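You operate a simulated robot arm through the tools that you are given. There is no shell and no other tool.

You run a simulated robot arm. Do the job below in one go: nothing can be reset, and whatever is moved stays where it is left.

TASK
Switch the motors on and jog TILT slowly back to zero.
Fine: set the speed switch to SLOW and the axis knob to TILT; the display must show 0.0 and READY; trip no limit.

It is judged by the outcome, as a careful person would: the job done as asked, and still so three seconds after it is handed in. It fails if anything else is knocked over, pushed out of place, dropped, spilled or broken.

THE ROBOT
A 6-joint arm with a fingered hand, fixed in place. Base frame: the origin is on the floor under the middle of its stand, x ahead of it, y to its left, z up. Lengths are in m, angles in degrees, forces in N, time in s.
With the tool pointing down near the work surface it reaches from about 0.34 to 0.76 m from the base axis. Its first joint turns from -166.0 to 166.0 degrees. Payload 4 kg.
The TCP is the grasp point between the finger pads, 0.026 m short of the fingertips. In the tool frame z runs along the fingers and y along their closing line. The gripper opens to 0.148 m; its body begins 0.073 m behind the TCP. The gripper is a hand of 3 fingers: y runs from the thumb to the fingers, the wrist lies at [0, 0, -0.239] in the tool frame, and closing takes about 1.5 s.
Orientation is that of the tool frame in the base frame, as a unit quaternion [x, y, z, w]. With the fingers straight down and closing along the base's y, the tool's x points along the base's -x, its y along +y and its z along -z.

THE INTERFACE
- The arm moves only by the tool step_arm. Its argument "rows" is a list of rows, each a list of 7 numbers: the shift along the base's x, y, z in m, then the turn, a rotation vector about the base's x, y, z in degrees, then the finger opening in m, from 0 to 0.148. In form: [[tx, ty, tz, ax, ay, az, claw], ...]. A call has 1 to 20 rows; each row is the pose to reach, as a shift and turn from the pose commanded when the call began. A row lasts 0.2 s, in which the tool goes at most 0.05 m and 8.6 degrees; a call with a longer step from one row to the next is refused whole, and so is a gripper value outside its range. Where a pose cannot be reached the arm comes as near as it can. A force on the tool above 40 N (or 10 N above the force at the start of the call, whichever is more), or a blocked arm, ends the call early, and 0.2 s more pass. The fingers move at their own pace (about 0.153 m/s each) and stop on an object; they squeeze with about 30 N. The grip force told is the motor's: it shows also when the fingers shut on nothing. Time passes only in rows, and 0.2 s behind the last, so rows that repeat a pose let the fingers close. The reply holds the time, the measured pose of the TCP, the force on the tool along the base axes, the opening and the grip force, in the units named above and with some noise, with the torque about the TCP (base axes, N m) and any sound that the robot's microphone picked up.
- Cameras (640 x 400 px; columns grow to the right, rows downward): "scene" is fixed at [0.2253, -0.6416, 1.4402]; the picture's right is [0.93, -0.38, 0.00], its down [-0.33, -0.82, -0.47] and it looks along [0.18, 0.44, -0.88] (base axes); focal length 226 px, centre (320, 200). "wrist" rides on the gripper at [0.068, -0.039, -0.09] in the tool frame; the picture's right is [0.50, 0.87, 0.00], its down [-0.65, 0.38, -0.65] and it looks along [-0.57, 0.33, 0.76] (tool axes); focal length 222 px, centre (320, 200). There is no depth. A picture from a camera that has moved, and an enlarged one, comes with that camera's place and axes in the base frame and with its lens. The place of the scene camera against the robot may be out by one fixed shift of up to 0.018 m in any direction.
- grab_frame(camera): a new picture of that camera. No time passes.
- slide_trunk(by): slides the trunk up (or, below 0, down) by that many m; the arm rides with it, the base frame stays. It gives what a move gives, with no picture.
- set_grasp(shape): the hand has 3 fingers and takes this shape, open, in about a second: jaw (thumb against the fingers, like two jaws); tri (thumb and two fingers); tip (a fingertip pinch); poke (one finger out to press); point (the index stretched); flat (the hand flat); cup (the hand cupped); fist (a fist). The gripper value then closes the fingers along that shape, each until it touches; the sizes above hold for jaw. It gives what a move gives, with no picture.
- inspect(camera, box): a new picture of the part [left, top, right, bottom] of that camera's present view, enlarged. No time passes.
- finish_job(): hands the job in; it is judged then, once.

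Nothing tells you positions but the pictures and the camera data. Unless the task says otherwise, let go and move clear before handing in.

The tools are called after ">>>" as name(argument=value, ...) on one line, values as JSON. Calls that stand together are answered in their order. step_arm: Moves the arm, as the interface text tells. Its arguments: {"type":"object","properties":{"rows":{"type":"array","items":{"type":"array","items":{"type":"number"}}}},"required":["rows"]} The other tools are called the same way: slide_trunk (by) moves the trunk up or down; set_grasp (shape) gives the hand a shape; grab_frame (camera) takes a picture; inspect (camera, box) takes an enlarged picture of a part of a camera's view; finish_job () hands the job in.

At the start:

```text
time_s: 0.0
position: [0.413, -0.3439, 1.1147]
orientation: [0.0, 1.0, 0.0, 0.001]
wrist_force: [-0.7, -0.6, 0.1]
ft_torque: [0.01, -0.03, 0.02]
gripper_width: 0.1479
grip_force: 0.1
shape: jaw
trunk travel left (down, up): [-0.5, 0.09]
```

scene: 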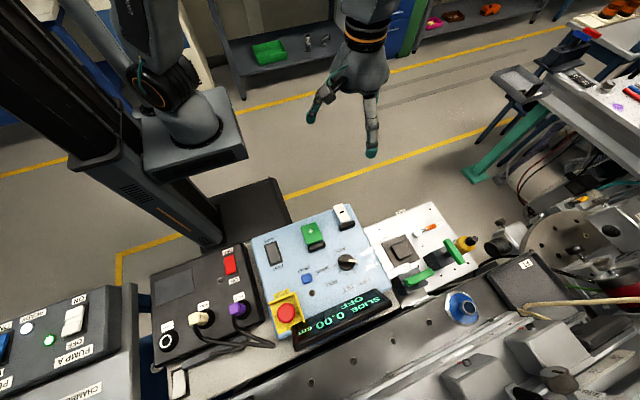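
wrist: 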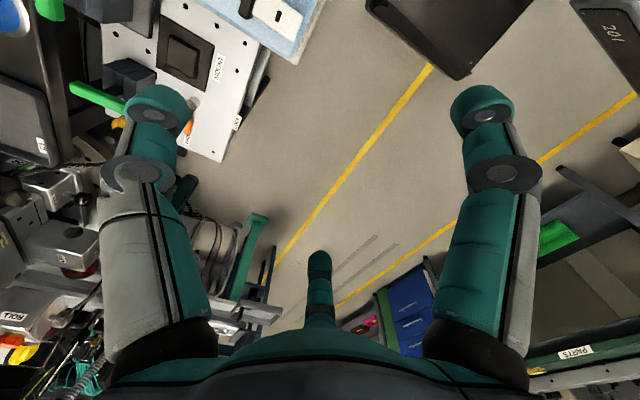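

I see a light-blue control panel with a red e-stop, a knob, a green plus key, switches and a display reading "SLIDE 0.00 OFF". I'll enlarge the panel to read its labels before moving.

>>> inspect(camera="scene", box=[240, 195, 400, 355])

>>> inspect(camera="scene", box=[250, 200, 370, 275])

>>> inspect(camera="scene", box=[260, 260, 400, 350])

>>> inspect(camera="scene", box=[140, 230, 270, 360])

```text
2.50 times, centred on (320, 275) of scene
camera zoom: at [0.2253, -0.6416, 1.4402], right [0.93, -0.38, 0.0], down [-0.33, -0.82, -0.47], along [0.18, 0.44, -0.88], focal length 566 px, centre (320, 12)
```

zoom: 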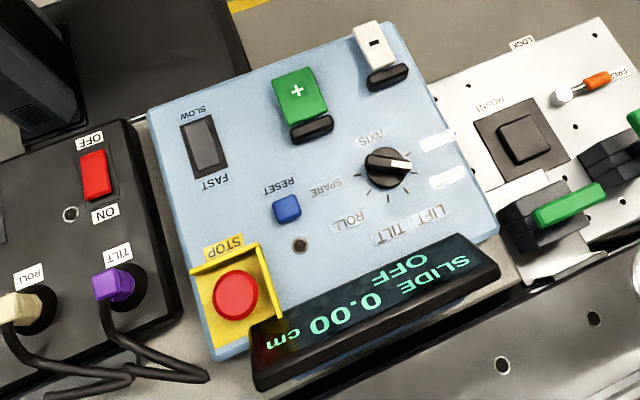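

```text
5.33 times, centred on (310, 238) of scene
camera zoom: at [0.2253, -0.6416, 1.4402], right [0.93, -0.38, 0.0], down [-0.33, -0.82, -0.47], along [0.18, 0.44, -0.88], focal length 1208 px, centre (373, 0)
```

zoom: 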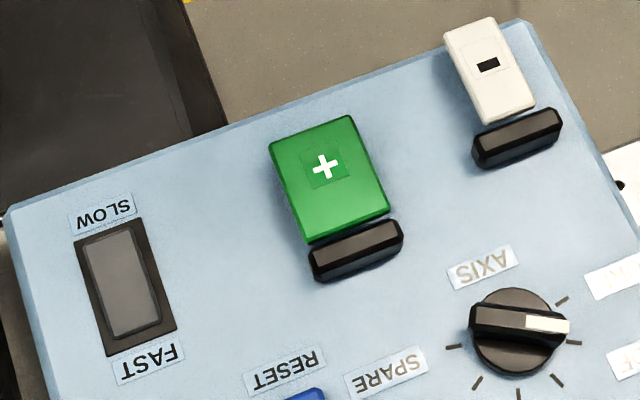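

```text
4.44 times, centred on (330, 305) of scene
camera zoom: at [0.2253, -0.6416, 1.4402], right [0.93, -0.38, 0.0], down [-0.33, -0.82, -0.47], along [0.18, 0.44, -0.88], focal length 1006 px, centre (276, -267)
```

zoom: 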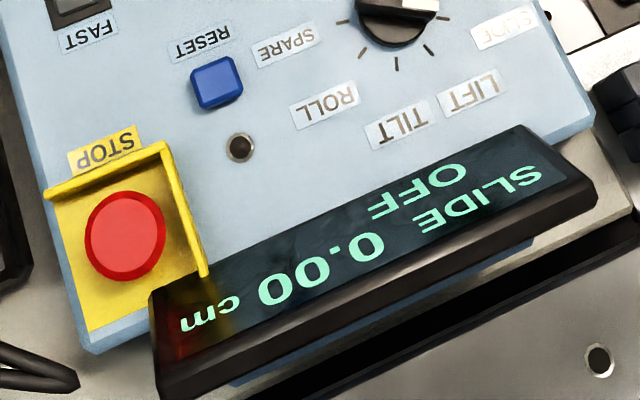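

```text
3.08 times, centred on (205, 295) of scene
camera zoom: at [0.2253, -0.6416, 1.4402], right [0.93, -0.38, 0.0], down [-0.33, -0.82, -0.47], along [0.18, 0.44, -0.88], focal length 697 px, centre (674, -92)
```

zoom: 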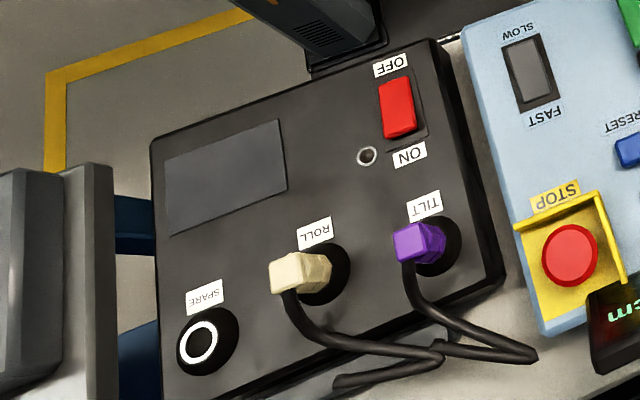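

The pendant has SLOW/FAST, AXIS knob (now at SLIDE), + and - paddles, RESET and STOP; the black driver box has an ON/OFF rocker. I'll inspect the rest of the bench (tilt stage, lock plate, neighbouring boxes) and the wrist view.

>>> inspect(camera="scene", box=[360, 190, 500, 310])

>>> inspect(camera="scene", box=[440, 180, 640, 400])

>>> inspect(camera="scene", box=[0, 270, 160, 400])

>>> inspect(camera="scene", box=[200, 230, 270, 280])

>>> inspect(camera="wrist", box=[60, 0, 340, 170])

>>> inspect(camera="wrist", box=[0, 150, 200, 400])

```text
3.33 times, centred on (430, 250) of scene
camera zoom: at [0.2253, -0.6416, 1.4402], right [0.93, -0.38, 0.0], down [-0.33, -0.82, -0.47], along [0.18, 0.44, -0.88], focal length 755 px, centre (-47, 33)
```

zoom: 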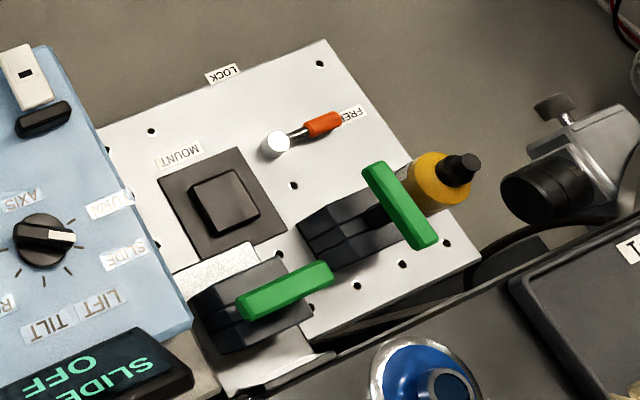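

```text
1.82 times, centred on (540, 290) of scene
camera zoom: at [0.2253, -0.6416, 1.4402], right [0.93, -0.38, 0.0], down [-0.33, -0.82, -0.47], along [0.18, 0.44, -0.88], focal length 412 px, centre (-80, 36)
```

zoom: 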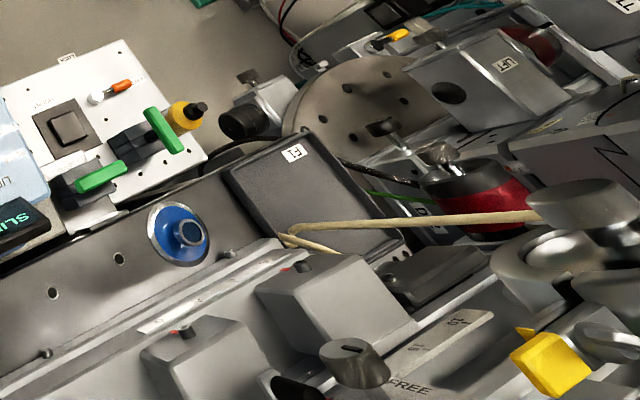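

```text
3.08 times, centred on (80, 335) of scene
camera zoom: at [0.2253, -0.6416, 1.4402], right [0.93, -0.38, 0.0], down [-0.33, -0.82, -0.47], along [0.18, 0.44, -0.88], focal length 697 px, centre (1058, -215)
```

zoom: 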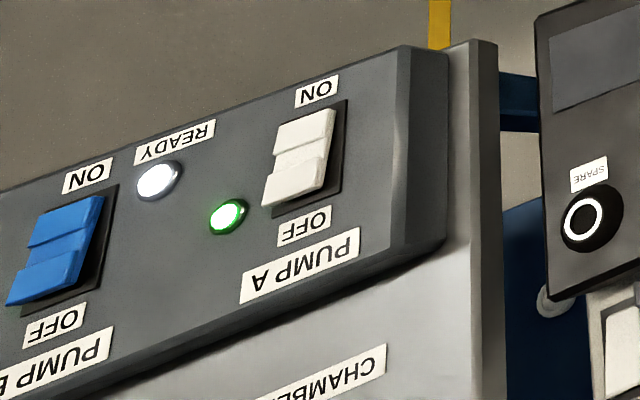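

```text
8.00 times, centred on (235, 255) of scene
camera zoom: at [0.2253, -0.6416, 1.4402], right [0.93, -0.38, 0.0], down [-0.33, -0.82, -0.47], along [0.18, 0.44, -0.88], focal length 1811 px, centre (1000, -240)
```

zoom: 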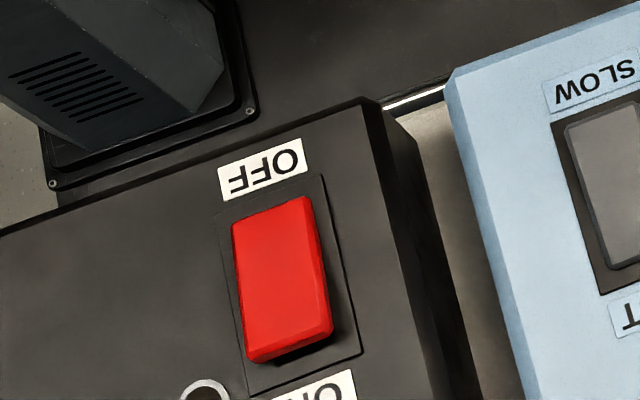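

```text
2.29 times, centred on (200, 85) of wrist
camera zoom: at [0.3468, -0.3832, 1.2051], right [-0.5, 0.87, 0.0], down [0.66, 0.38, 0.65], along [0.57, 0.33, -0.76], focal length 508 px, centre (594, 463)
```

zoom: 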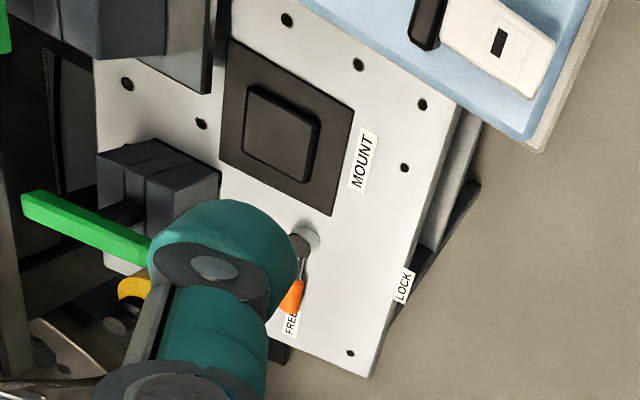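

```text
1.60 times, centred on (100, 275) of wrist
camera zoom: at [0.3468, -0.3832, 1.2051], right [-0.5, 0.87, 0.0], down [0.66, 0.38, 0.65], along [0.57, 0.33, -0.76], focal length 355 px, centre (672, 80)
```

zoom: 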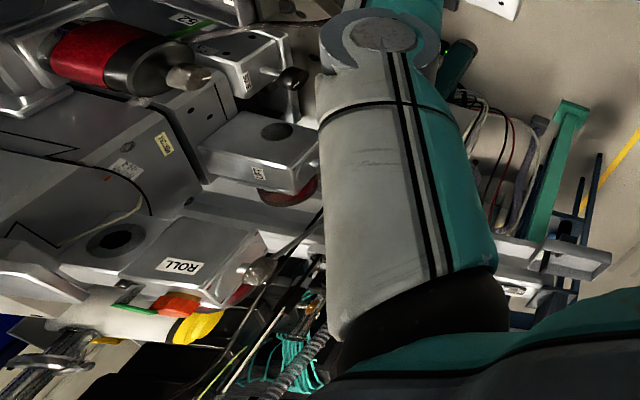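

The panel seems to lie around x 0.13–0.40, y −0.66…−0.38, z≈0.87, with the rocker on the black box near (0.07, −0.44). I'll shape the hand to poke while it's in free space and look at where the finger ends up.

>>> set_grasp(shape="poke")

>>> grab_frame(camera="wrist")

>>> inspect(camera="scene", box=[280, 0, 440, 160])

```text
time_s: 0.9
position: [0.4128, -0.3441, 1.1135]
orientation: [0.001, 1.0, 0.0, -0.001]
wrist_force: [0.9, 0.4, -0.1]
ft_torque: [0.02, 0.0, 0.02]
gripper_width: 0.0
grip_force: 0.0
shape: poke
trunk travel left (down, up): [-0.5, 0.09]
```

```text
taken
camera wrist: at [0.3468, -0.3831, 1.2051], right [-0.5, 0.87, 0.0], down [0.66, 0.38, 0.65], along [0.57, 0.33, -0.76], focal length 222 px, centre (320, 200)
```

wrist: 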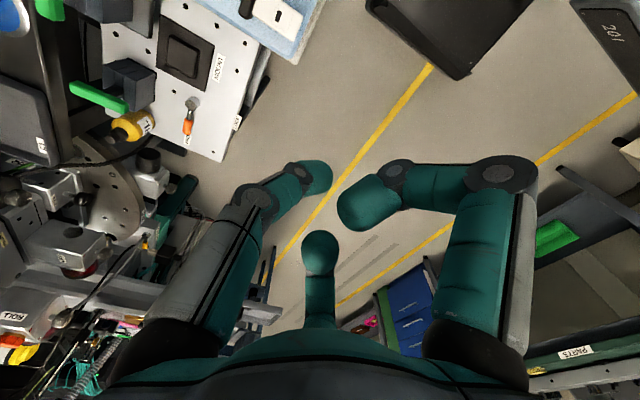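

```text
2.50 times, centred on (360, 80) of scene
camera zoom: at [0.2253, -0.6416, 1.4402], right [0.93, -0.38, 0.0], down [-0.33, -0.82, -0.47], along [0.18, 0.44, -0.88], focal length 566 px, centre (220, 500)
```

zoom: 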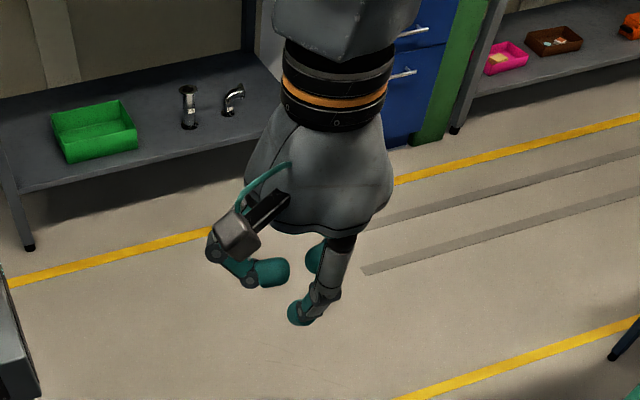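

The hand looks like it is still forming the poke shape, with all three fingers partly curled. I'll hold still for a moment and look again.

>>> step_arm(rows=[[0, 0, 0, 0, 0, 0, 0], [0, 0, 0, 0, 0, 0, 0], [0, 0, 0, 0, 0, 0, 0], [0, 0, 0, 0, 0, 0, 0], [0, 0, 0, 0, 0, 0, 0]])

>>> grab_frame(camera="wrist")

>>> inspect(camera="scene", box=[280, 0, 440, 160])

```text
time_s: 2.1
position: [0.414, -0.3442, 1.1146]
orientation: [0.001, 1.0, 0.001, 0.0]
wrist_force: [0.7, -0.1, 1.7]
ft_torque: [0.04, 0.01, 0.01]
gripper_width: 0.0
grip_force: 30.1
shape: jaw
trunk travel left (down, up): [-0.5, 0.09]
```

```text
taken
camera wrist: at [0.3468, -0.3831, 1.2051], right [-0.5, 0.87, 0.0], down [0.66, 0.38, 0.65], along [0.57, 0.33, -0.76], focal length 222 px, centre (320, 200)
```

wrist: 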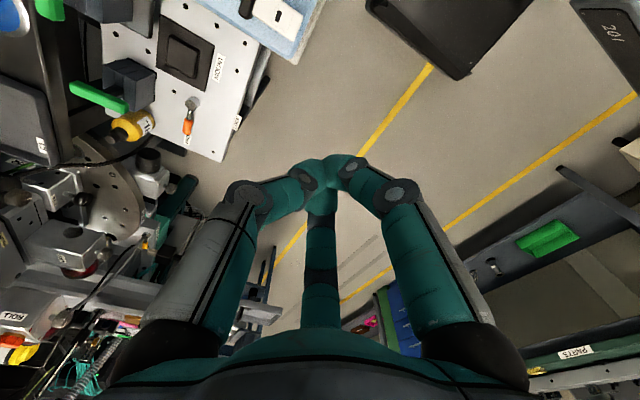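

```text
2.50 times, centred on (360, 80) of scene
camera zoom: at [0.2253, -0.6416, 1.4402], right [0.93, -0.38, 0.0], down [-0.33, -0.82, -0.47], along [0.18, 0.44, -0.88], focal length 566 px, centre (220, 500)
```

zoom: 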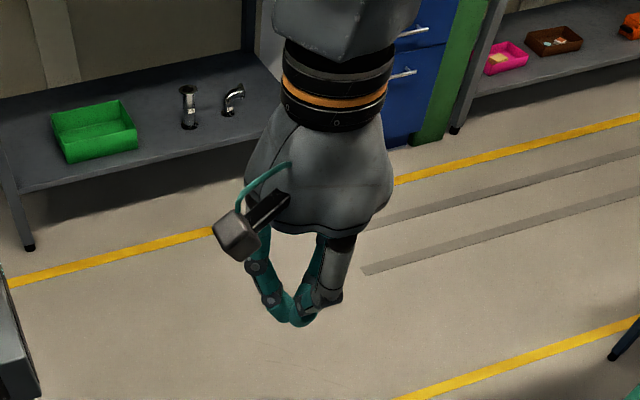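

Commanding opening 0 snapped the hand back to a closed jaw. I'll set poke again, keep the opening value at 0.148 and see whether the poke shape stays and finishes.

>>> set_grasp(shape="poke")

>>> step_arm(rows=[[0, 0, 0, 0, 0, 0, 0.148], [0, 0, 0, 0, 0, 0, 0.148], [0, 0, 0, 0, 0, 0, 0.148], [0, 0, 0, 0, 0, 0, 0.148]])

>>> grab_frame(camera="wrist")

>>> inspect(camera="scene", box=[280, 0, 440, 160])

```text
time_s: 3.0
position: [0.414, -0.344, 1.1143]
orientation: [0.0, 1.0, 0.0, 0.0]
wrist_force: [0.4, 0.9, -0.2]
ft_torque: [-0.02, 0.03, -0.01]
gripper_width: 0.0001
grip_force: 0.1
shape: poke
trunk travel left (down, up): [-0.5, 0.09]
```

```text
time_s: 4.0
position: [0.4143, -0.3424, 1.1142]
orientation: [0.001, 1.0, 0.0, 0.0]
wrist_force: [0.7, -0.1, -0.6]
ft_torque: [-0.04, 0.01, -0.02]
gripper_width: 0.0
grip_force: 0.0
shape: poke
trunk travel left (down, up): [-0.5, 0.09]
```

```text
taken
camera wrist: at [0.3468, -0.3831, 1.2051], right [-0.5, 0.87, 0.0], down [0.66, 0.38, 0.65], along [0.57, 0.33, -0.76], focal length 222 px, centre (320, 200)
```

wrist: 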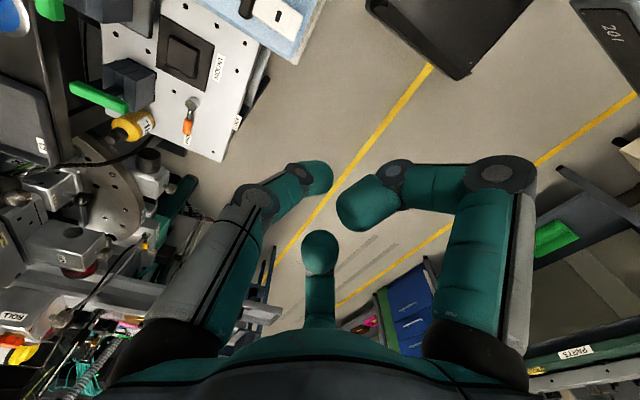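

```text
2.50 times, centred on (360, 80) of scene
camera zoom: at [0.2253, -0.6416, 1.4402], right [0.93, -0.38, 0.0], down [-0.33, -0.82, -0.47], along [0.18, 0.44, -0.88], focal length 566 px, centre (220, 500)
```

zoom: 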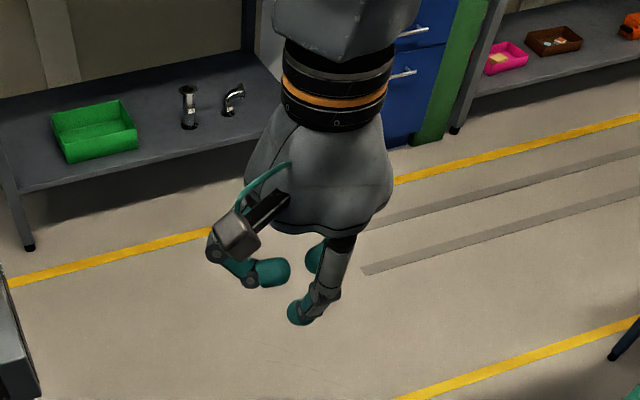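

Poke is kept with opening 0.148: one finger (left in the wrist view) reaches toward the tool axis while the other two are curled. I'll enlarge the fingertip to calibrate it, then move the camera over the panel.

>>> inspect(camera="wrist", box=[220, 120, 420, 280])

>>> step_arm(rows=[[-0.03, -0.03, 0, 0, 0, 0, 0.148], [-0.06, -0.06, 0, 0, 0, 0, 0.148], [-0.09, -0.09, 0, 0, 0, 0, 0.148], [-0.12, -0.12, 0, 0, 0, 0, 0.148], [-0.15, -0.15, 0, 0, 0, 0, 0.148], [-0.18, -0.18, 0, 0, 0, 0, 0.148], [-0.21, -0.21, 0, 0, 0, 0, 0.148], [-0.24, -0.23, 0, 0, 0, 0, 0.148]])

>>> grab_frame(camera="wrist")

>>> grab_frame(camera="scene")

```text
2.50 times, centred on (320, 200) of wrist
camera zoom: at [0.3468, -0.3831, 1.2051], right [-0.5, 0.87, 0.0], down [0.66, 0.38, 0.65], along [0.57, 0.33, -0.76], focal length 555 px, centre (320, 200)
```

zoom: 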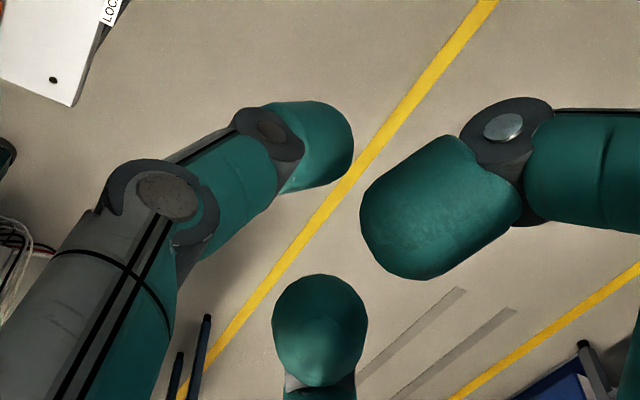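

```text
time_s: 5.8
position: [0.2402, -0.497, 1.0446]
orientation: [0.032, 0.999, -0.032, -0.021]
wrist_force: [-0.4, -0.7, -0.6]
ft_torque: [0.01, 0.01, -0.01]
gripper_width: 0.0
grip_force: 0.0
shape: poke
out of reach, approached as far as the arm can: row 3, 4, 5, 6, 7, 8
trunk travel left (down, up): [-0.5, 0.09]
```

```text
taken
camera wrist: at [0.1749, -0.5272, 1.1408], right [-0.44, 0.9, -0.04], down [0.7, 0.38, 0.6], along [0.55, 0.24, -0.8], focal length 222 px, centre (320, 200)
```

wrist: 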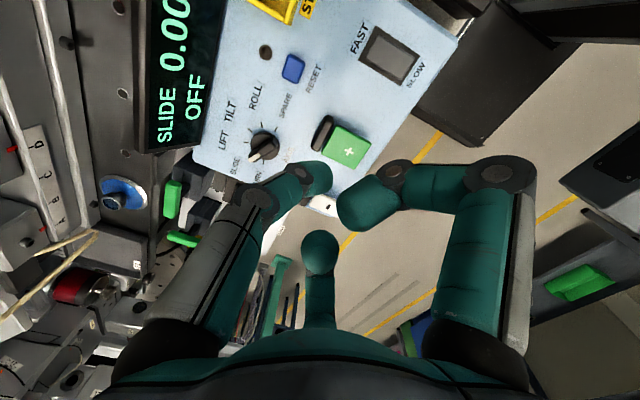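

```text
taken
```

scene: 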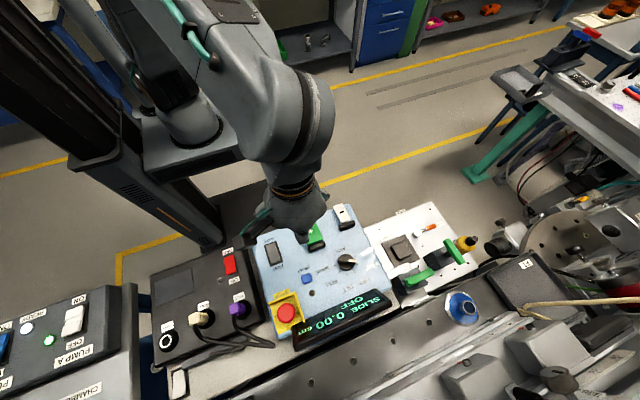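

The arm ran to the edge of its reach at this height and sagged to z≈1.045, but nothing was touched. I'll raise the trunk for more headroom so I can view the panel from above.

>>> slide_trunk(by=0.09)

>>> step_arm(rows=[[0, 0, 0, 0, 0, 0, 0.148]])

>>> grab_frame(camera="wrist")

```text
time_s: 7.0
position: [0.2408, -0.4985, 1.1348]
orientation: [0.031, 0.999, -0.033, -0.02]
wrist_force: [1.0, 0.0, -0.6]
ft_torque: [-0.02, 0.03, 0.02]
gripper_width: 0.0
grip_force: 0.0
shape: poke
trunk travel left (down, up): [-0.59, 0.0]
```

```text
time_s: 7.5
position: [0.2411, -0.4976, 1.1342]
orientation: [0.031, 0.999, -0.032, -0.02]
wrist_force: [-0.8, -0.1, 0.9]
ft_torque: [0.01, 0.01, -0.01]
gripper_width: 0.0001
grip_force: 0.0
shape: poke
trunk travel left (down, up): [-0.59, 0.0]
```

```text
taken
camera wrist: at [0.1753, -0.5269, 1.231], right [-0.44, 0.89, -0.04], down [0.7, 0.38, 0.6], along [0.55, 0.24, -0.8], focal length 222 px, centre (320, 200)
```

wrist: 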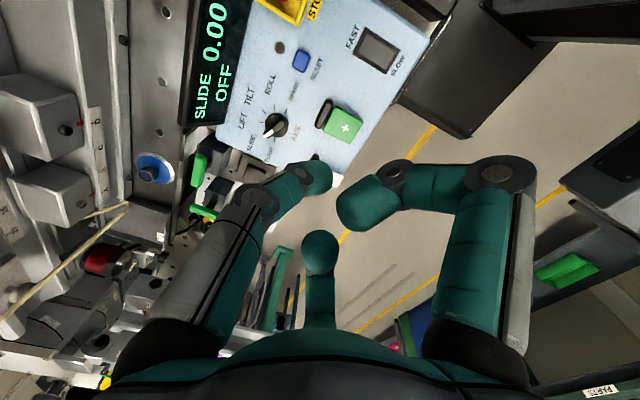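

Raising the trunk worked and the commanded pose follows the arm. I'll level the tool and back the hand off toward (0.10, −0.60, 1.10) so the wrist camera centres on the panel.

>>> step_arm(rows=[[-0.03, -0.02, -0.007, 0.9, -0.6, 0.9, 0.148], [-0.06, -0.04, -0.014, 1.8, -1.1, 1.8, 0.148], [-0.09, -0.065, -0.021, 2.7, -1.7, 2.6, 0.148], [-0.12, -0.085, -0.028, 3.67, -2.29, 3.55, 0.148], [-0.141, -0.102, -0.034, 3.67, -2.29, 3.55, 0.148], [-0.141, -0.102, -0.034, 3.67, -2.29, 3.55, 0.148]])

>>> grab_frame(camera="wrist")

>>> grab_frame(camera="scene")

```text
time_s: 8.8
position: [0.1679, -0.5303, 1.0408]
orientation: [0.033, 0.998, -0.036, -0.036]
wrist_force: [0.5, -0.6, 0.5]
ft_torque: [0.02, 0.02, -0.01]
gripper_width: 0.0
grip_force: 0.0
shape: poke
out of reach, approached as far as the arm can: row 1, 2, 3, 4, 5, 6
trunk travel left (down, up): [-0.59, 0.0]
```

```text
taken
camera wrist: at [0.1053, -0.558, 1.1386], right [-0.44, 0.9, -0.03], down [0.73, 0.38, 0.58], along [0.53, 0.23, -0.82], focal length 222 px, centre (320, 200)
```

wrist: 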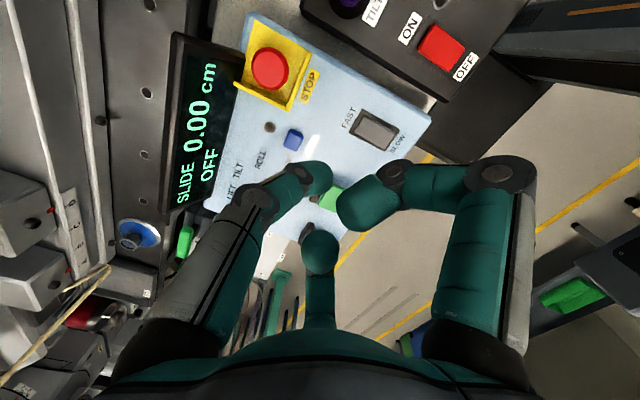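

```text
taken
```

scene: 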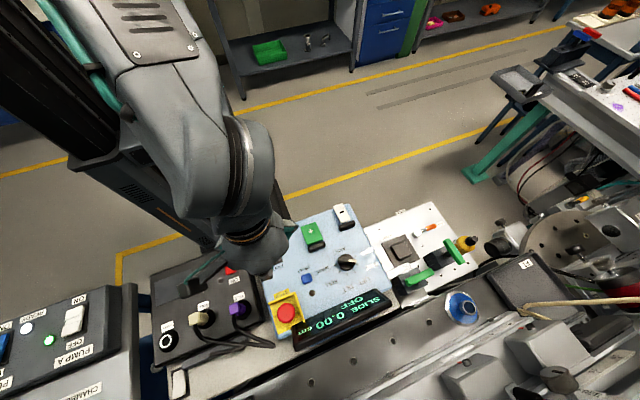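

The limit looks like a wrist-joint one: the yaw can't stay fixed as the base swings round. I'll let the hand yaw along with the arm (about −35°), which should free the reach, and move to about (0.08, −0.50, 1.09).

>>> step_arm(rows=[[-0.01, 0.005, 0.02, 0.6, -1.1, -6.5, 0.148], [-0.02, 0.01, 0.035, 1.2, -2.2, -13, 0.148], [-0.04, 0.015, 0.05, 1.7, -3.3, -19.5, 0.148], [-0.06, 0.02, 0.05, 2.2, -4.3, -26, 0.148], [-0.08, 0.03, 0.05, 2.7, -5.2, -31, 0.148], [-0.088, 0.03, 0.05, 2.7, -5.2, -31, 0.148], [-0.088, 0.03, 0.05, 2.7, -5.2, -31, 0.148]])

>>> grab_frame(camera="wrist")

>>> grab_frame(camera="scene")

```text
time_s: 10.4
position: [0.081, -0.4996, 1.0919]
orientation: [0.3, 0.954, 0.0, 0.001]
wrist_force: [-1.1, 0.5, 0.1]
ft_torque: [0.05, 0.02, -0.01]
gripper_width: 0.0
grip_force: 0.1
shape: poke
trunk travel left (down, up): [-0.59, 0.0]
```

```text
taken
camera wrist: at [0.0025, -0.4939, 1.1831], right [0.09, 1.0, 0.0], down [0.75, -0.06, 0.65], along [0.65, -0.06, -0.76], focal length 222 px, centre (320, 200)
```

wrist: 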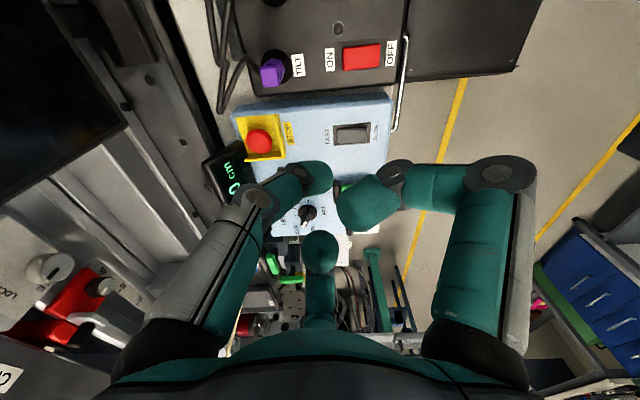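

```text
taken
```

scene: 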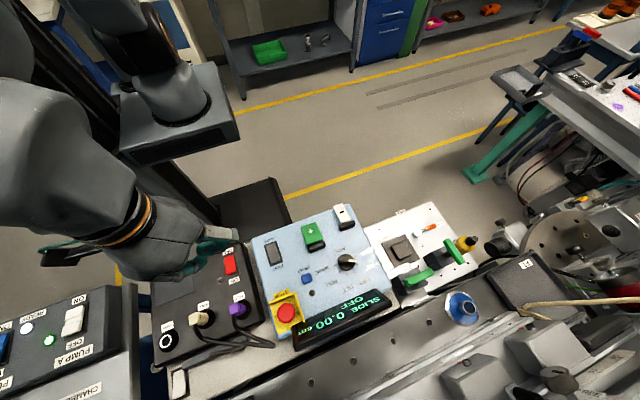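

The reach is now exact and I can see the driver box and pendant from the wrist. I'll zoom on both for precise positions and switch states.

>>> inspect(camera="wrist", box=[220, 0, 420, 125])

>>> inspect(camera="wrist", box=[200, 90, 420, 240])

>>> inspect(camera="scene", box=[190, 210, 290, 280])

>>> inspect(camera="scene", box=[320, 235, 400, 315])

```text
3.20 times, centred on (320, 62) of wrist
camera zoom: at [0.0025, -0.4939, 1.1831], right [0.09, 1.0, 0.0], down [0.75, -0.06, 0.65], along [0.65, -0.06, -0.76], focal length 711 px, centre (320, 640)
```

zoom: 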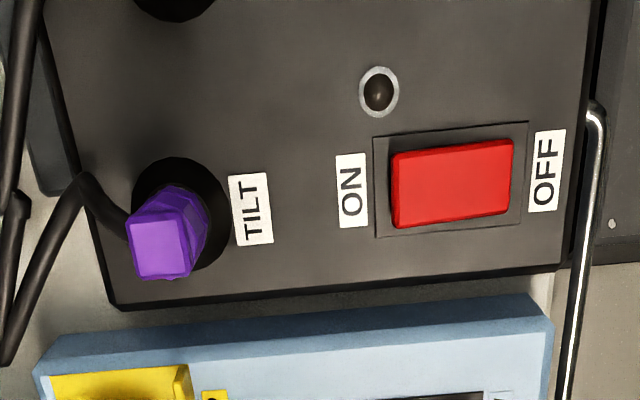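

```text
2.67 times, centred on (310, 165) of wrist
camera zoom: at [0.0025, -0.4939, 1.1831], right [0.09, 1.0, 0.0], down [0.75, -0.06, 0.65], along [0.65, -0.06, -0.76], focal length 592 px, centre (347, 293)
```

zoom: 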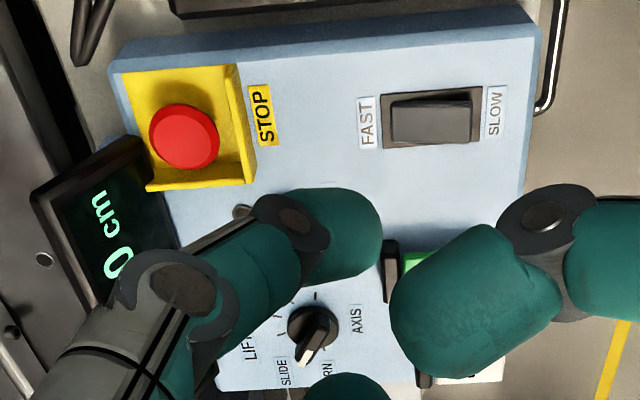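

```text
5.71 times, centred on (240, 245) of scene
camera zoom: at [0.2253, -0.6416, 1.4402], right [0.93, -0.38, 0.0], down [-0.33, -0.82, -0.47], along [0.18, 0.44, -0.88], focal length 1294 px, centre (777, -57)
```

zoom: 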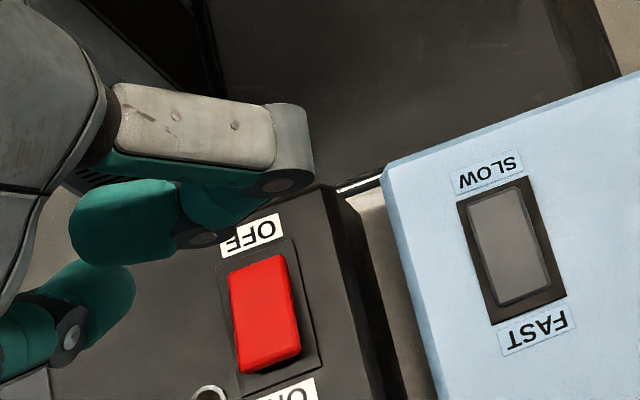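

```text
5.00 times, centred on (360, 275) of scene
camera zoom: at [0.2253, -0.6416, 1.4402], right [0.93, -0.38, 0.0], down [-0.33, -0.82, -0.47], along [0.18, 0.44, -0.88], focal length 1132 px, centre (120, -175)
```

zoom: 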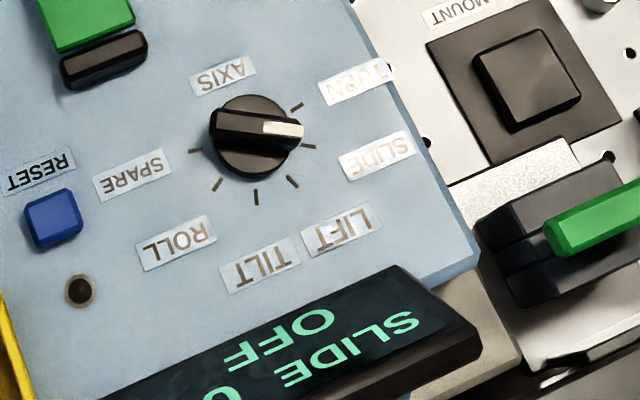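

Axis order around the knob is TURN, SLIDE, LIFT, TILT, ROLL, SPARE, so TILT is two clicks clockwise from SLIDE. I'll zoom further on the rockers and STOP to judge their states.

>>> inspect(camera="wrist", box=[320, 30, 410, 86])

>>> inspect(camera="wrist", box=[310, 105, 400, 161])

>>> inspect(camera="wrist", box=[225, 100, 315, 170])

>>> inspect(camera="scene", box=[262, 280, 312, 345])

```text
7.11 times, centred on (365, 58) of wrist
camera zoom: at [0.0025, -0.4939, 1.1831], right [0.09, 1.0, 0.0], down [0.75, -0.06, 0.65], along [0.65, -0.06, -0.76], focal length 1580 px, centre (0, 1210)
```

zoom: 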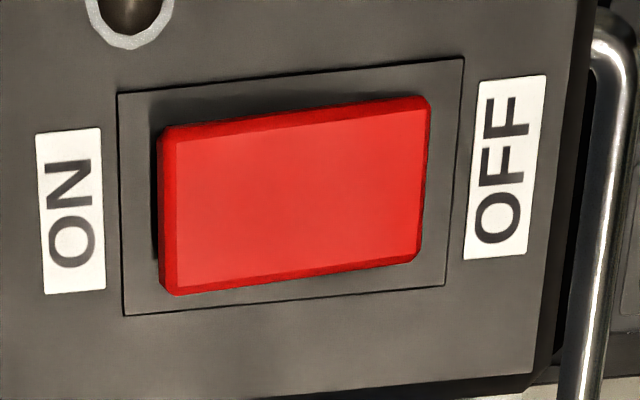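

```text
7.11 times, centred on (355, 133) of wrist
camera zoom: at [0.0025, -0.4939, 1.1831], right [0.09, 1.0, 0.0], down [0.75, -0.06, 0.65], along [0.65, -0.06, -0.76], focal length 1580 px, centre (71, 676)
```

zoom: 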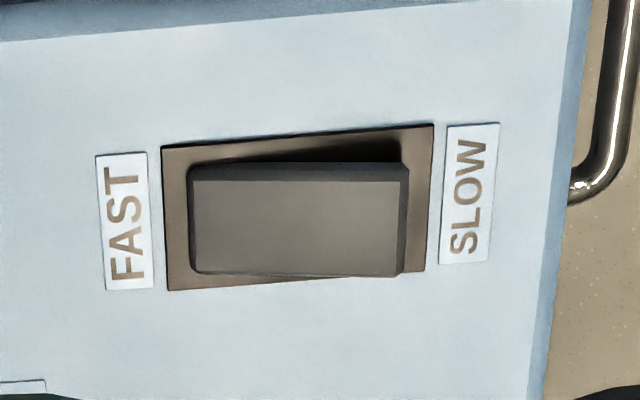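

```text
5.71 times, centred on (270, 135) of wrist
camera zoom: at [0.0025, -0.4939, 1.1831], right [0.09, 1.0, 0.0], down [0.75, -0.06, 0.65], along [0.65, -0.06, -0.76], focal length 1269 px, centre (606, 571)
```

zoom: 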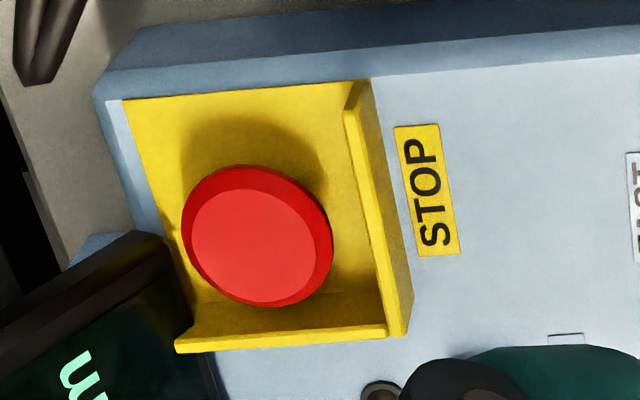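

```text
6.15 times, centred on (287, 312) of scene
camera zoom: at [0.2253, -0.6416, 1.4402], right [0.93, -0.38, 0.0], down [-0.33, -0.82, -0.47], along [0.18, 0.44, -0.88], focal length 1393 px, centre (523, -492)
```

zoom: 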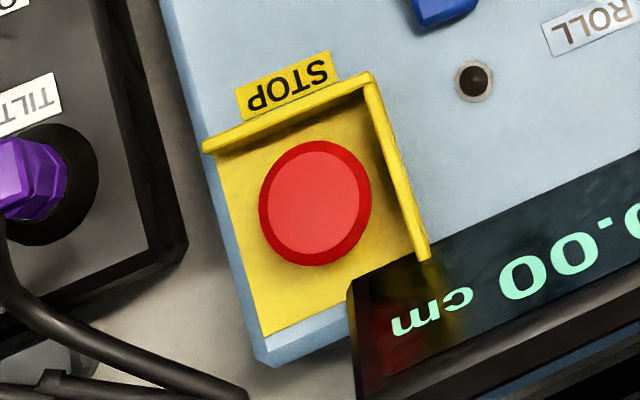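

The red rocker looks pressed at OFF and the grey one pressed at FAST; STOP looks raised. I'll lower the hand to a hover above the red rocker's ON end (≈(0.06, −0.456), tip well above) to get a second view.

>>> step_arm(rows=[[-0.006, 0.011, -0.035, 0, 0, 0, 0.148], [-0.011, 0.022, -0.07, 0, 0, 0, 0.148], [-0.016, 0.033, -0.105, 0, 0, 0, 0.148], [-0.021, 0.0436, -0.14, 0, 0, 0, 0.148], [-0.021, 0.0436, -0.14, 0, 0, 0, 0.148]])

>>> grab_frame(camera="wrist")

>>> grab_frame(camera="scene")

```text
time_s: 11.7
position: [0.0596, -0.4562, 0.9518]
orientation: [0.3, 0.954, 0.0, 0.0]
wrist_force: [0.3, 0.4, -0.2]
ft_torque: [-0.02, 0.01, 0.02]
gripper_width: 0.0
grip_force: 0.1
shape: poke
trunk travel left (down, up): [-0.59, 0.0]
```

```text
taken
camera wrist: at [-0.0174, -0.4489, 1.0428], right [0.09, 1.0, 0.0], down [0.75, -0.06, 0.65], along [0.65, -0.06, -0.76], focal length 222 px, centre (320, 200)
```

wrist: 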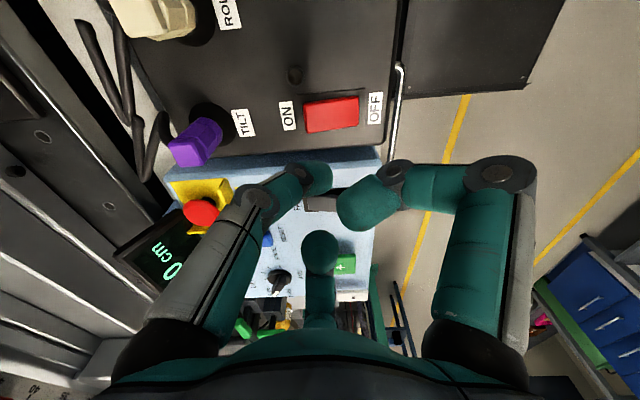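

```text
taken
```

scene: 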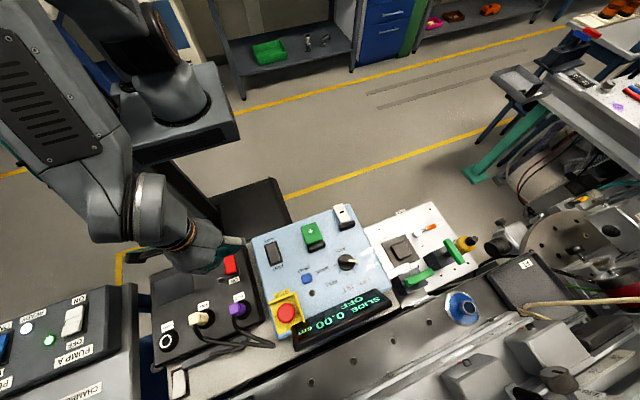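

Two wrist views put the red rocker's centre at about (0.0565, −0.4445, 0.845). I'll bring the fingertip down close above its ON end, then step gently while watching force and sound.

>>> step_arm(rows=[[-0.001, -0.002, -0.02, 0, 0, 0, 0.148], [-0.003, -0.003, -0.045, 0, 0, 0, 0.148], [-0.003, -0.003, -0.055, 0, 0, 0, 0.148]])

>>> grab_frame(camera="wrist")

>>> inspect(camera="scene", box=[170, 220, 270, 290])

```text
time_s: 12.4
position: [0.0566, -0.4591, 0.8989]
orientation: [0.3, 0.954, -0.001, 0.0]
wrist_force: [0.9, 0.3, 0.0]
ft_torque: [0.01, -0.02, 0.03]
gripper_width: 0.0002
grip_force: 0.1
shape: poke
trunk travel left (down, up): [-0.59, 0.0]
```

```text
taken
camera wrist: at [-0.0206, -0.4532, 0.9894], right [0.09, 1.0, 0.0], down [0.75, -0.06, 0.65], along [0.65, -0.06, -0.76], focal length 222 px, centre (320, 200)
```

wrist: 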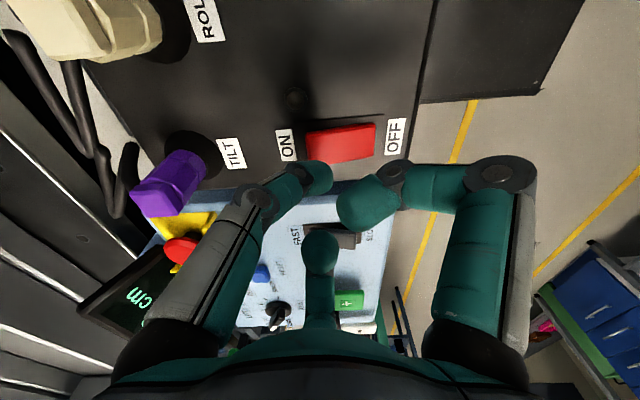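

```text
5.71 times, centred on (220, 255) of scene
camera zoom: at [0.2253, -0.6416, 1.4402], right [0.93, -0.38, 0.0], down [-0.33, -0.82, -0.47], along [0.18, 0.44, -0.88], focal length 1294 px, centre (891, -114)
```

zoom: 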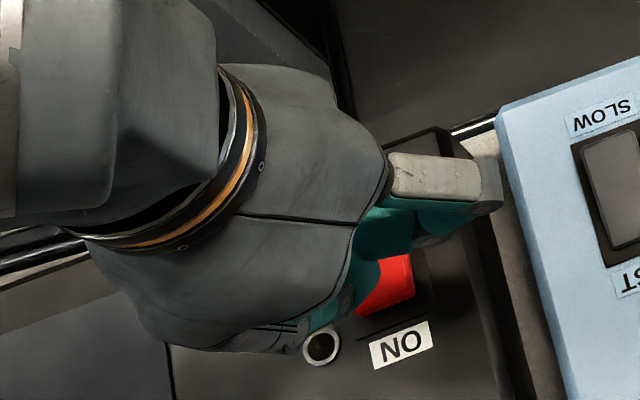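

The fingertip is lined up over the ON half. I'll descend in small steps.

>>> step_arm(rows=[[0, 0, -0.005, 0, 0, 0, 0.148], [0, 0, -0.01, 0, 0, 0, 0.148], [0, 0, -0.014, 0, 0, 0, 0.148], [0, 0, -0.017, 0, 0, 0, 0.148], [0, 0, -0.02, 0, 0, 0, 0.148]])

>>> inspect(camera="wrist", box=[240, 90, 440, 215])

```text
time_s: 13.7
position: [0.0565, -0.4593, 0.879]
orientation: [0.3, 0.954, -0.002, 0.0]
wrist_force: [0.2, 0.1, -0.4]
ft_torque: [0.03, -0.01, 0.0]
gripper_width: 0.0001
grip_force: 0.0
shape: poke
trunk travel left (down, up): [-0.59, 0.0]
```

```text
3.20 times, centred on (340, 152) of wrist
camera zoom: at [-0.0198, -0.4534, 0.9696], right [0.09, 1.0, 0.0], down [0.75, -0.06, 0.65], along [0.65, -0.06, -0.76], focal length 711 px, centre (256, 352)
```

zoom: 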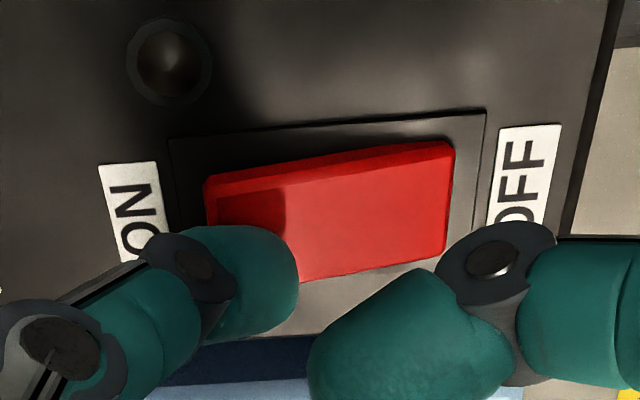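

No contact yet; the finger's shadow falls on the ON half. I'll continue down a few millimetres at a time.

>>> step_arm(rows=[[0, 0, -0.003, 0, 0, 0, 0.148], [0, 0, -0.006, 0, 0, 0, 0.148], [0, 0, -0.008, 0, 0, 0, 0.148]])

>>> inspect(camera="wrist", box=[240, 90, 440, 215])

>>> inspect(camera="scene", box=[280, 280, 400, 355])

```text
time_s: 14.4
position: [0.0559, -0.4601, 0.8713]
orientation: [0.3, 0.954, 0.0, 0.0]
wrist_force: [-0.1, 0.7, 0.0]
ft_torque: [0.02, -0.01, 0.0]
gripper_width: 0.0
grip_force: 0.1
shape: poke
trunk travel left (down, up): [-0.59, 0.0]
```

```text
3.20 times, centred on (340, 152) of wrist
camera zoom: at [-0.0203, -0.4532, 0.9612], right [0.09, 1.0, 0.0], down [0.75, -0.06, 0.65], along [0.65, -0.06, -0.76], focal length 711 px, centre (256, 352)
```

zoom: 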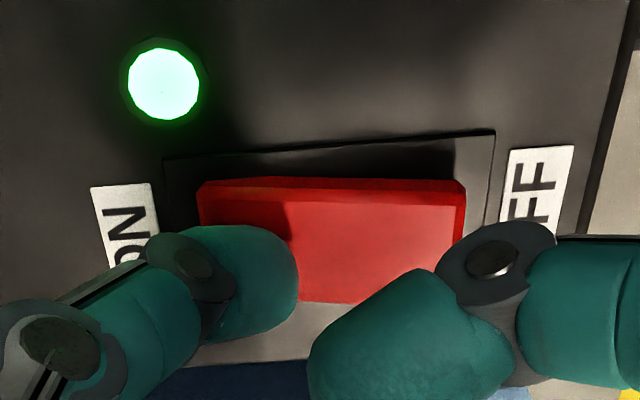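

```text
5.33 times, centred on (340, 318) of scene
camera zoom: at [0.2253, -0.6416, 1.4402], right [0.93, -0.38, 0.0], down [-0.33, -0.82, -0.47], along [0.18, 0.44, -0.88], focal length 1208 px, centre (213, -427)
```

zoom: 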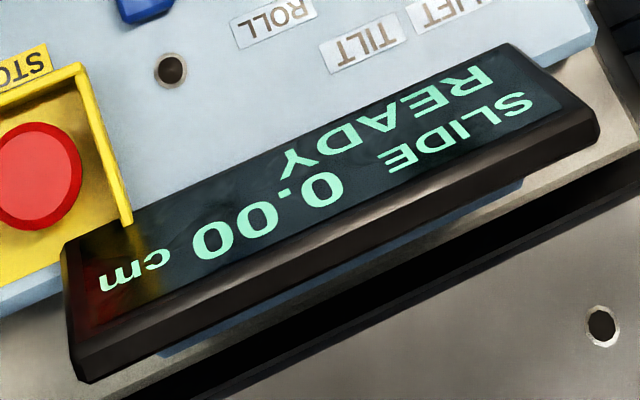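

The green lamp lit and the display now reads "SLIDE 0.00 READY": motors are on. I'll rise clear and go over to the grey speed rocker near (0.166, −0.455), aiming for its SLOW end.

>>> step_arm(rows=[[0, 0, 0.03, 0, 0, 0, 0.148], [0, 0, 0.065, 0, 0, 0, 0.148], [0.03, 0.005, 0.07, 0, 0, 0, 0.148], [0.065, 0.012, 0.07, 0, 0, 0, 0.148], [0.1, 0.02, 0.07, 0, 0, 0, 0.148], [0.1095, 0.02, 0.07, 0, 0, 0, 0.148], [0.1095, 0.02, 0.07, 0, 0, 0, 0.148]])

>>> grab_frame(camera="wrist")

>>> grab_frame(camera="scene")

```text
time_s: 16.1
position: [0.1654, -0.4411, 0.9388]
orientation: [0.299, 0.954, -0.001, 0.0]
wrist_force: [-0.4, 0.1, 0.3]
ft_torque: [-0.04, -0.01, 0.02]
gripper_width: 0.0001
grip_force: 0.1
shape: poke
trunk travel left (down, up): [-0.59, 0.0]
```

```text
taken
camera wrist: at [0.0887, -0.4348, 1.0297], right [0.09, 1.0, 0.0], down [0.75, -0.06, 0.65], along [0.65, -0.06, -0.76], focal length 222 px, centre (320, 200)
```

wrist: 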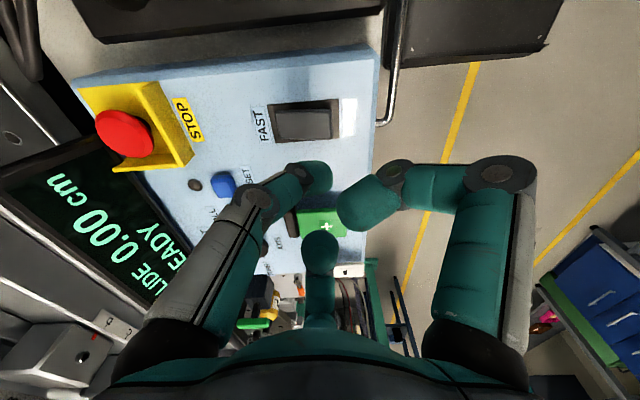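

```text
taken
```

scene: 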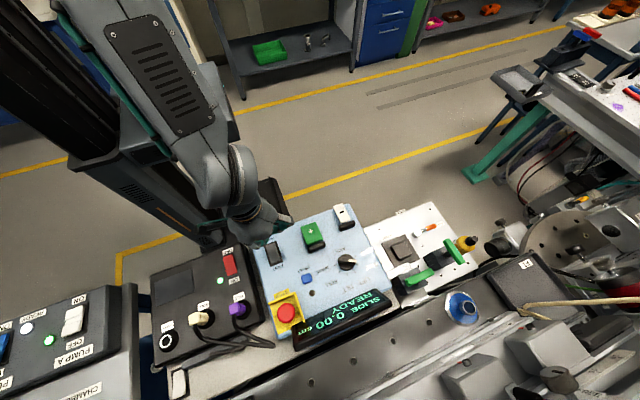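

The motors are READY and my finger sits over the grey rocker's SLOW end (centre ≈ (0.167, −0.4545)). I'll descend carefully there.

>>> step_arm(rows=[[0.001, 0.001, -0.03, 0, 0, 0, 0.148], [0.001, 0.001, -0.055, 0, 0, 0, 0.148], [0.001, 0.001, -0.058, 0, 0, 0, 0.148]])

>>> inspect(camera="wrist", box=[220, 90, 420, 215])

```text
time_s: 16.9
position: [0.1658, -0.4398, 0.8834]
orientation: [0.3, 0.954, -0.001, 0.0]
wrist_force: [0.0, -0.7, -0.4]
ft_torque: [-0.01, -0.02, -0.03]
gripper_width: 0.0
grip_force: 0.0
shape: poke
trunk travel left (down, up): [-0.59, 0.0]
```

```text
3.20 times, centred on (320, 152) of wrist
camera zoom: at [0.0892, -0.4328, 0.9734], right [0.09, 1.0, 0.0], down [0.75, -0.06, 0.65], along [0.65, -0.06, -0.76], focal length 711 px, centre (320, 352)
```

zoom: 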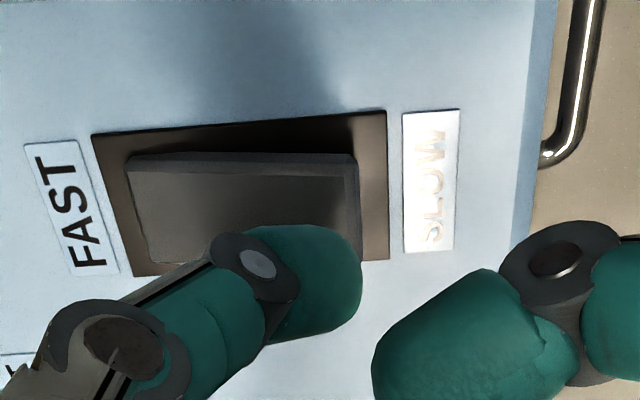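

The fingertip is over the SLOW half. I'll step down until it flips.

>>> step_arm(rows=[[0, 0, -0.004, 0, 0, 0, 0.148], [0, 0, -0.008, 0, 0, 0, 0.148], [0, 0, -0.012, 0, 0, 0, 0.148]])

>>> inspect(camera="wrist", box=[220, 90, 420, 215])

```text
time_s: 17.6
position: [0.1671, -0.438, 0.8705]
orientation: [0.3, 0.954, -0.001, 0.001]
wrist_force: [0.1, -0.5, 0.5]
ft_torque: [0.03, 0.04, 0.01]
gripper_width: 0.0003
grip_force: 0.0
shape: poke
trunk travel left (down, up): [-0.59, 0.0]
```

```text
3.20 times, centred on (320, 152) of wrist
camera zoom: at [0.0903, -0.4326, 0.9619], right [0.09, 1.0, 0.0], down [0.75, -0.06, 0.65], along [0.65, -0.06, -0.76], focal length 711 px, centre (320, 352)
```

zoom: 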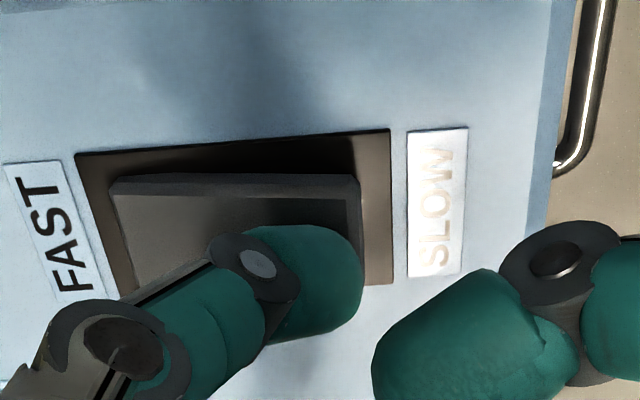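

Still no contact. I'll continue a little further down.

>>> step_arm(rows=[[0, 0, -0.003, 0, 0, 0, 0.148], [0, 0, -0.006, 0, 0, 0, 0.148]])

>>> inspect(camera="wrist", box=[220, 90, 420, 215])

```text
time_s: 18.2
position: [0.1672, -0.4385, 0.8659]
orientation: [0.3, 0.954, 0.0, 0.0]
wrist_force: [0.4, -1.1, -1.1]
ft_torque: [0.0, 0.02, 0.03]
gripper_width: 0.0
grip_force: 0.0
shape: poke
trunk travel left (down, up): [-0.59, 0.0]
```

```text
3.20 times, centred on (320, 152) of wrist
camera zoom: at [0.0901, -0.4319, 0.9557], right [0.09, 1.0, 0.0], down [0.75, -0.06, 0.65], along [0.65, -0.06, -0.76], focal length 711 px, centre (320, 352)
```

zoom: 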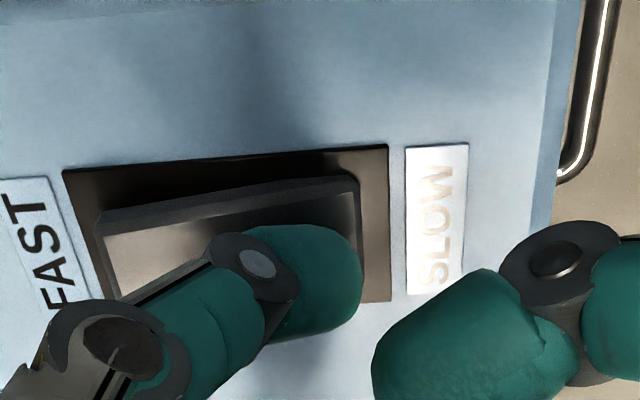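

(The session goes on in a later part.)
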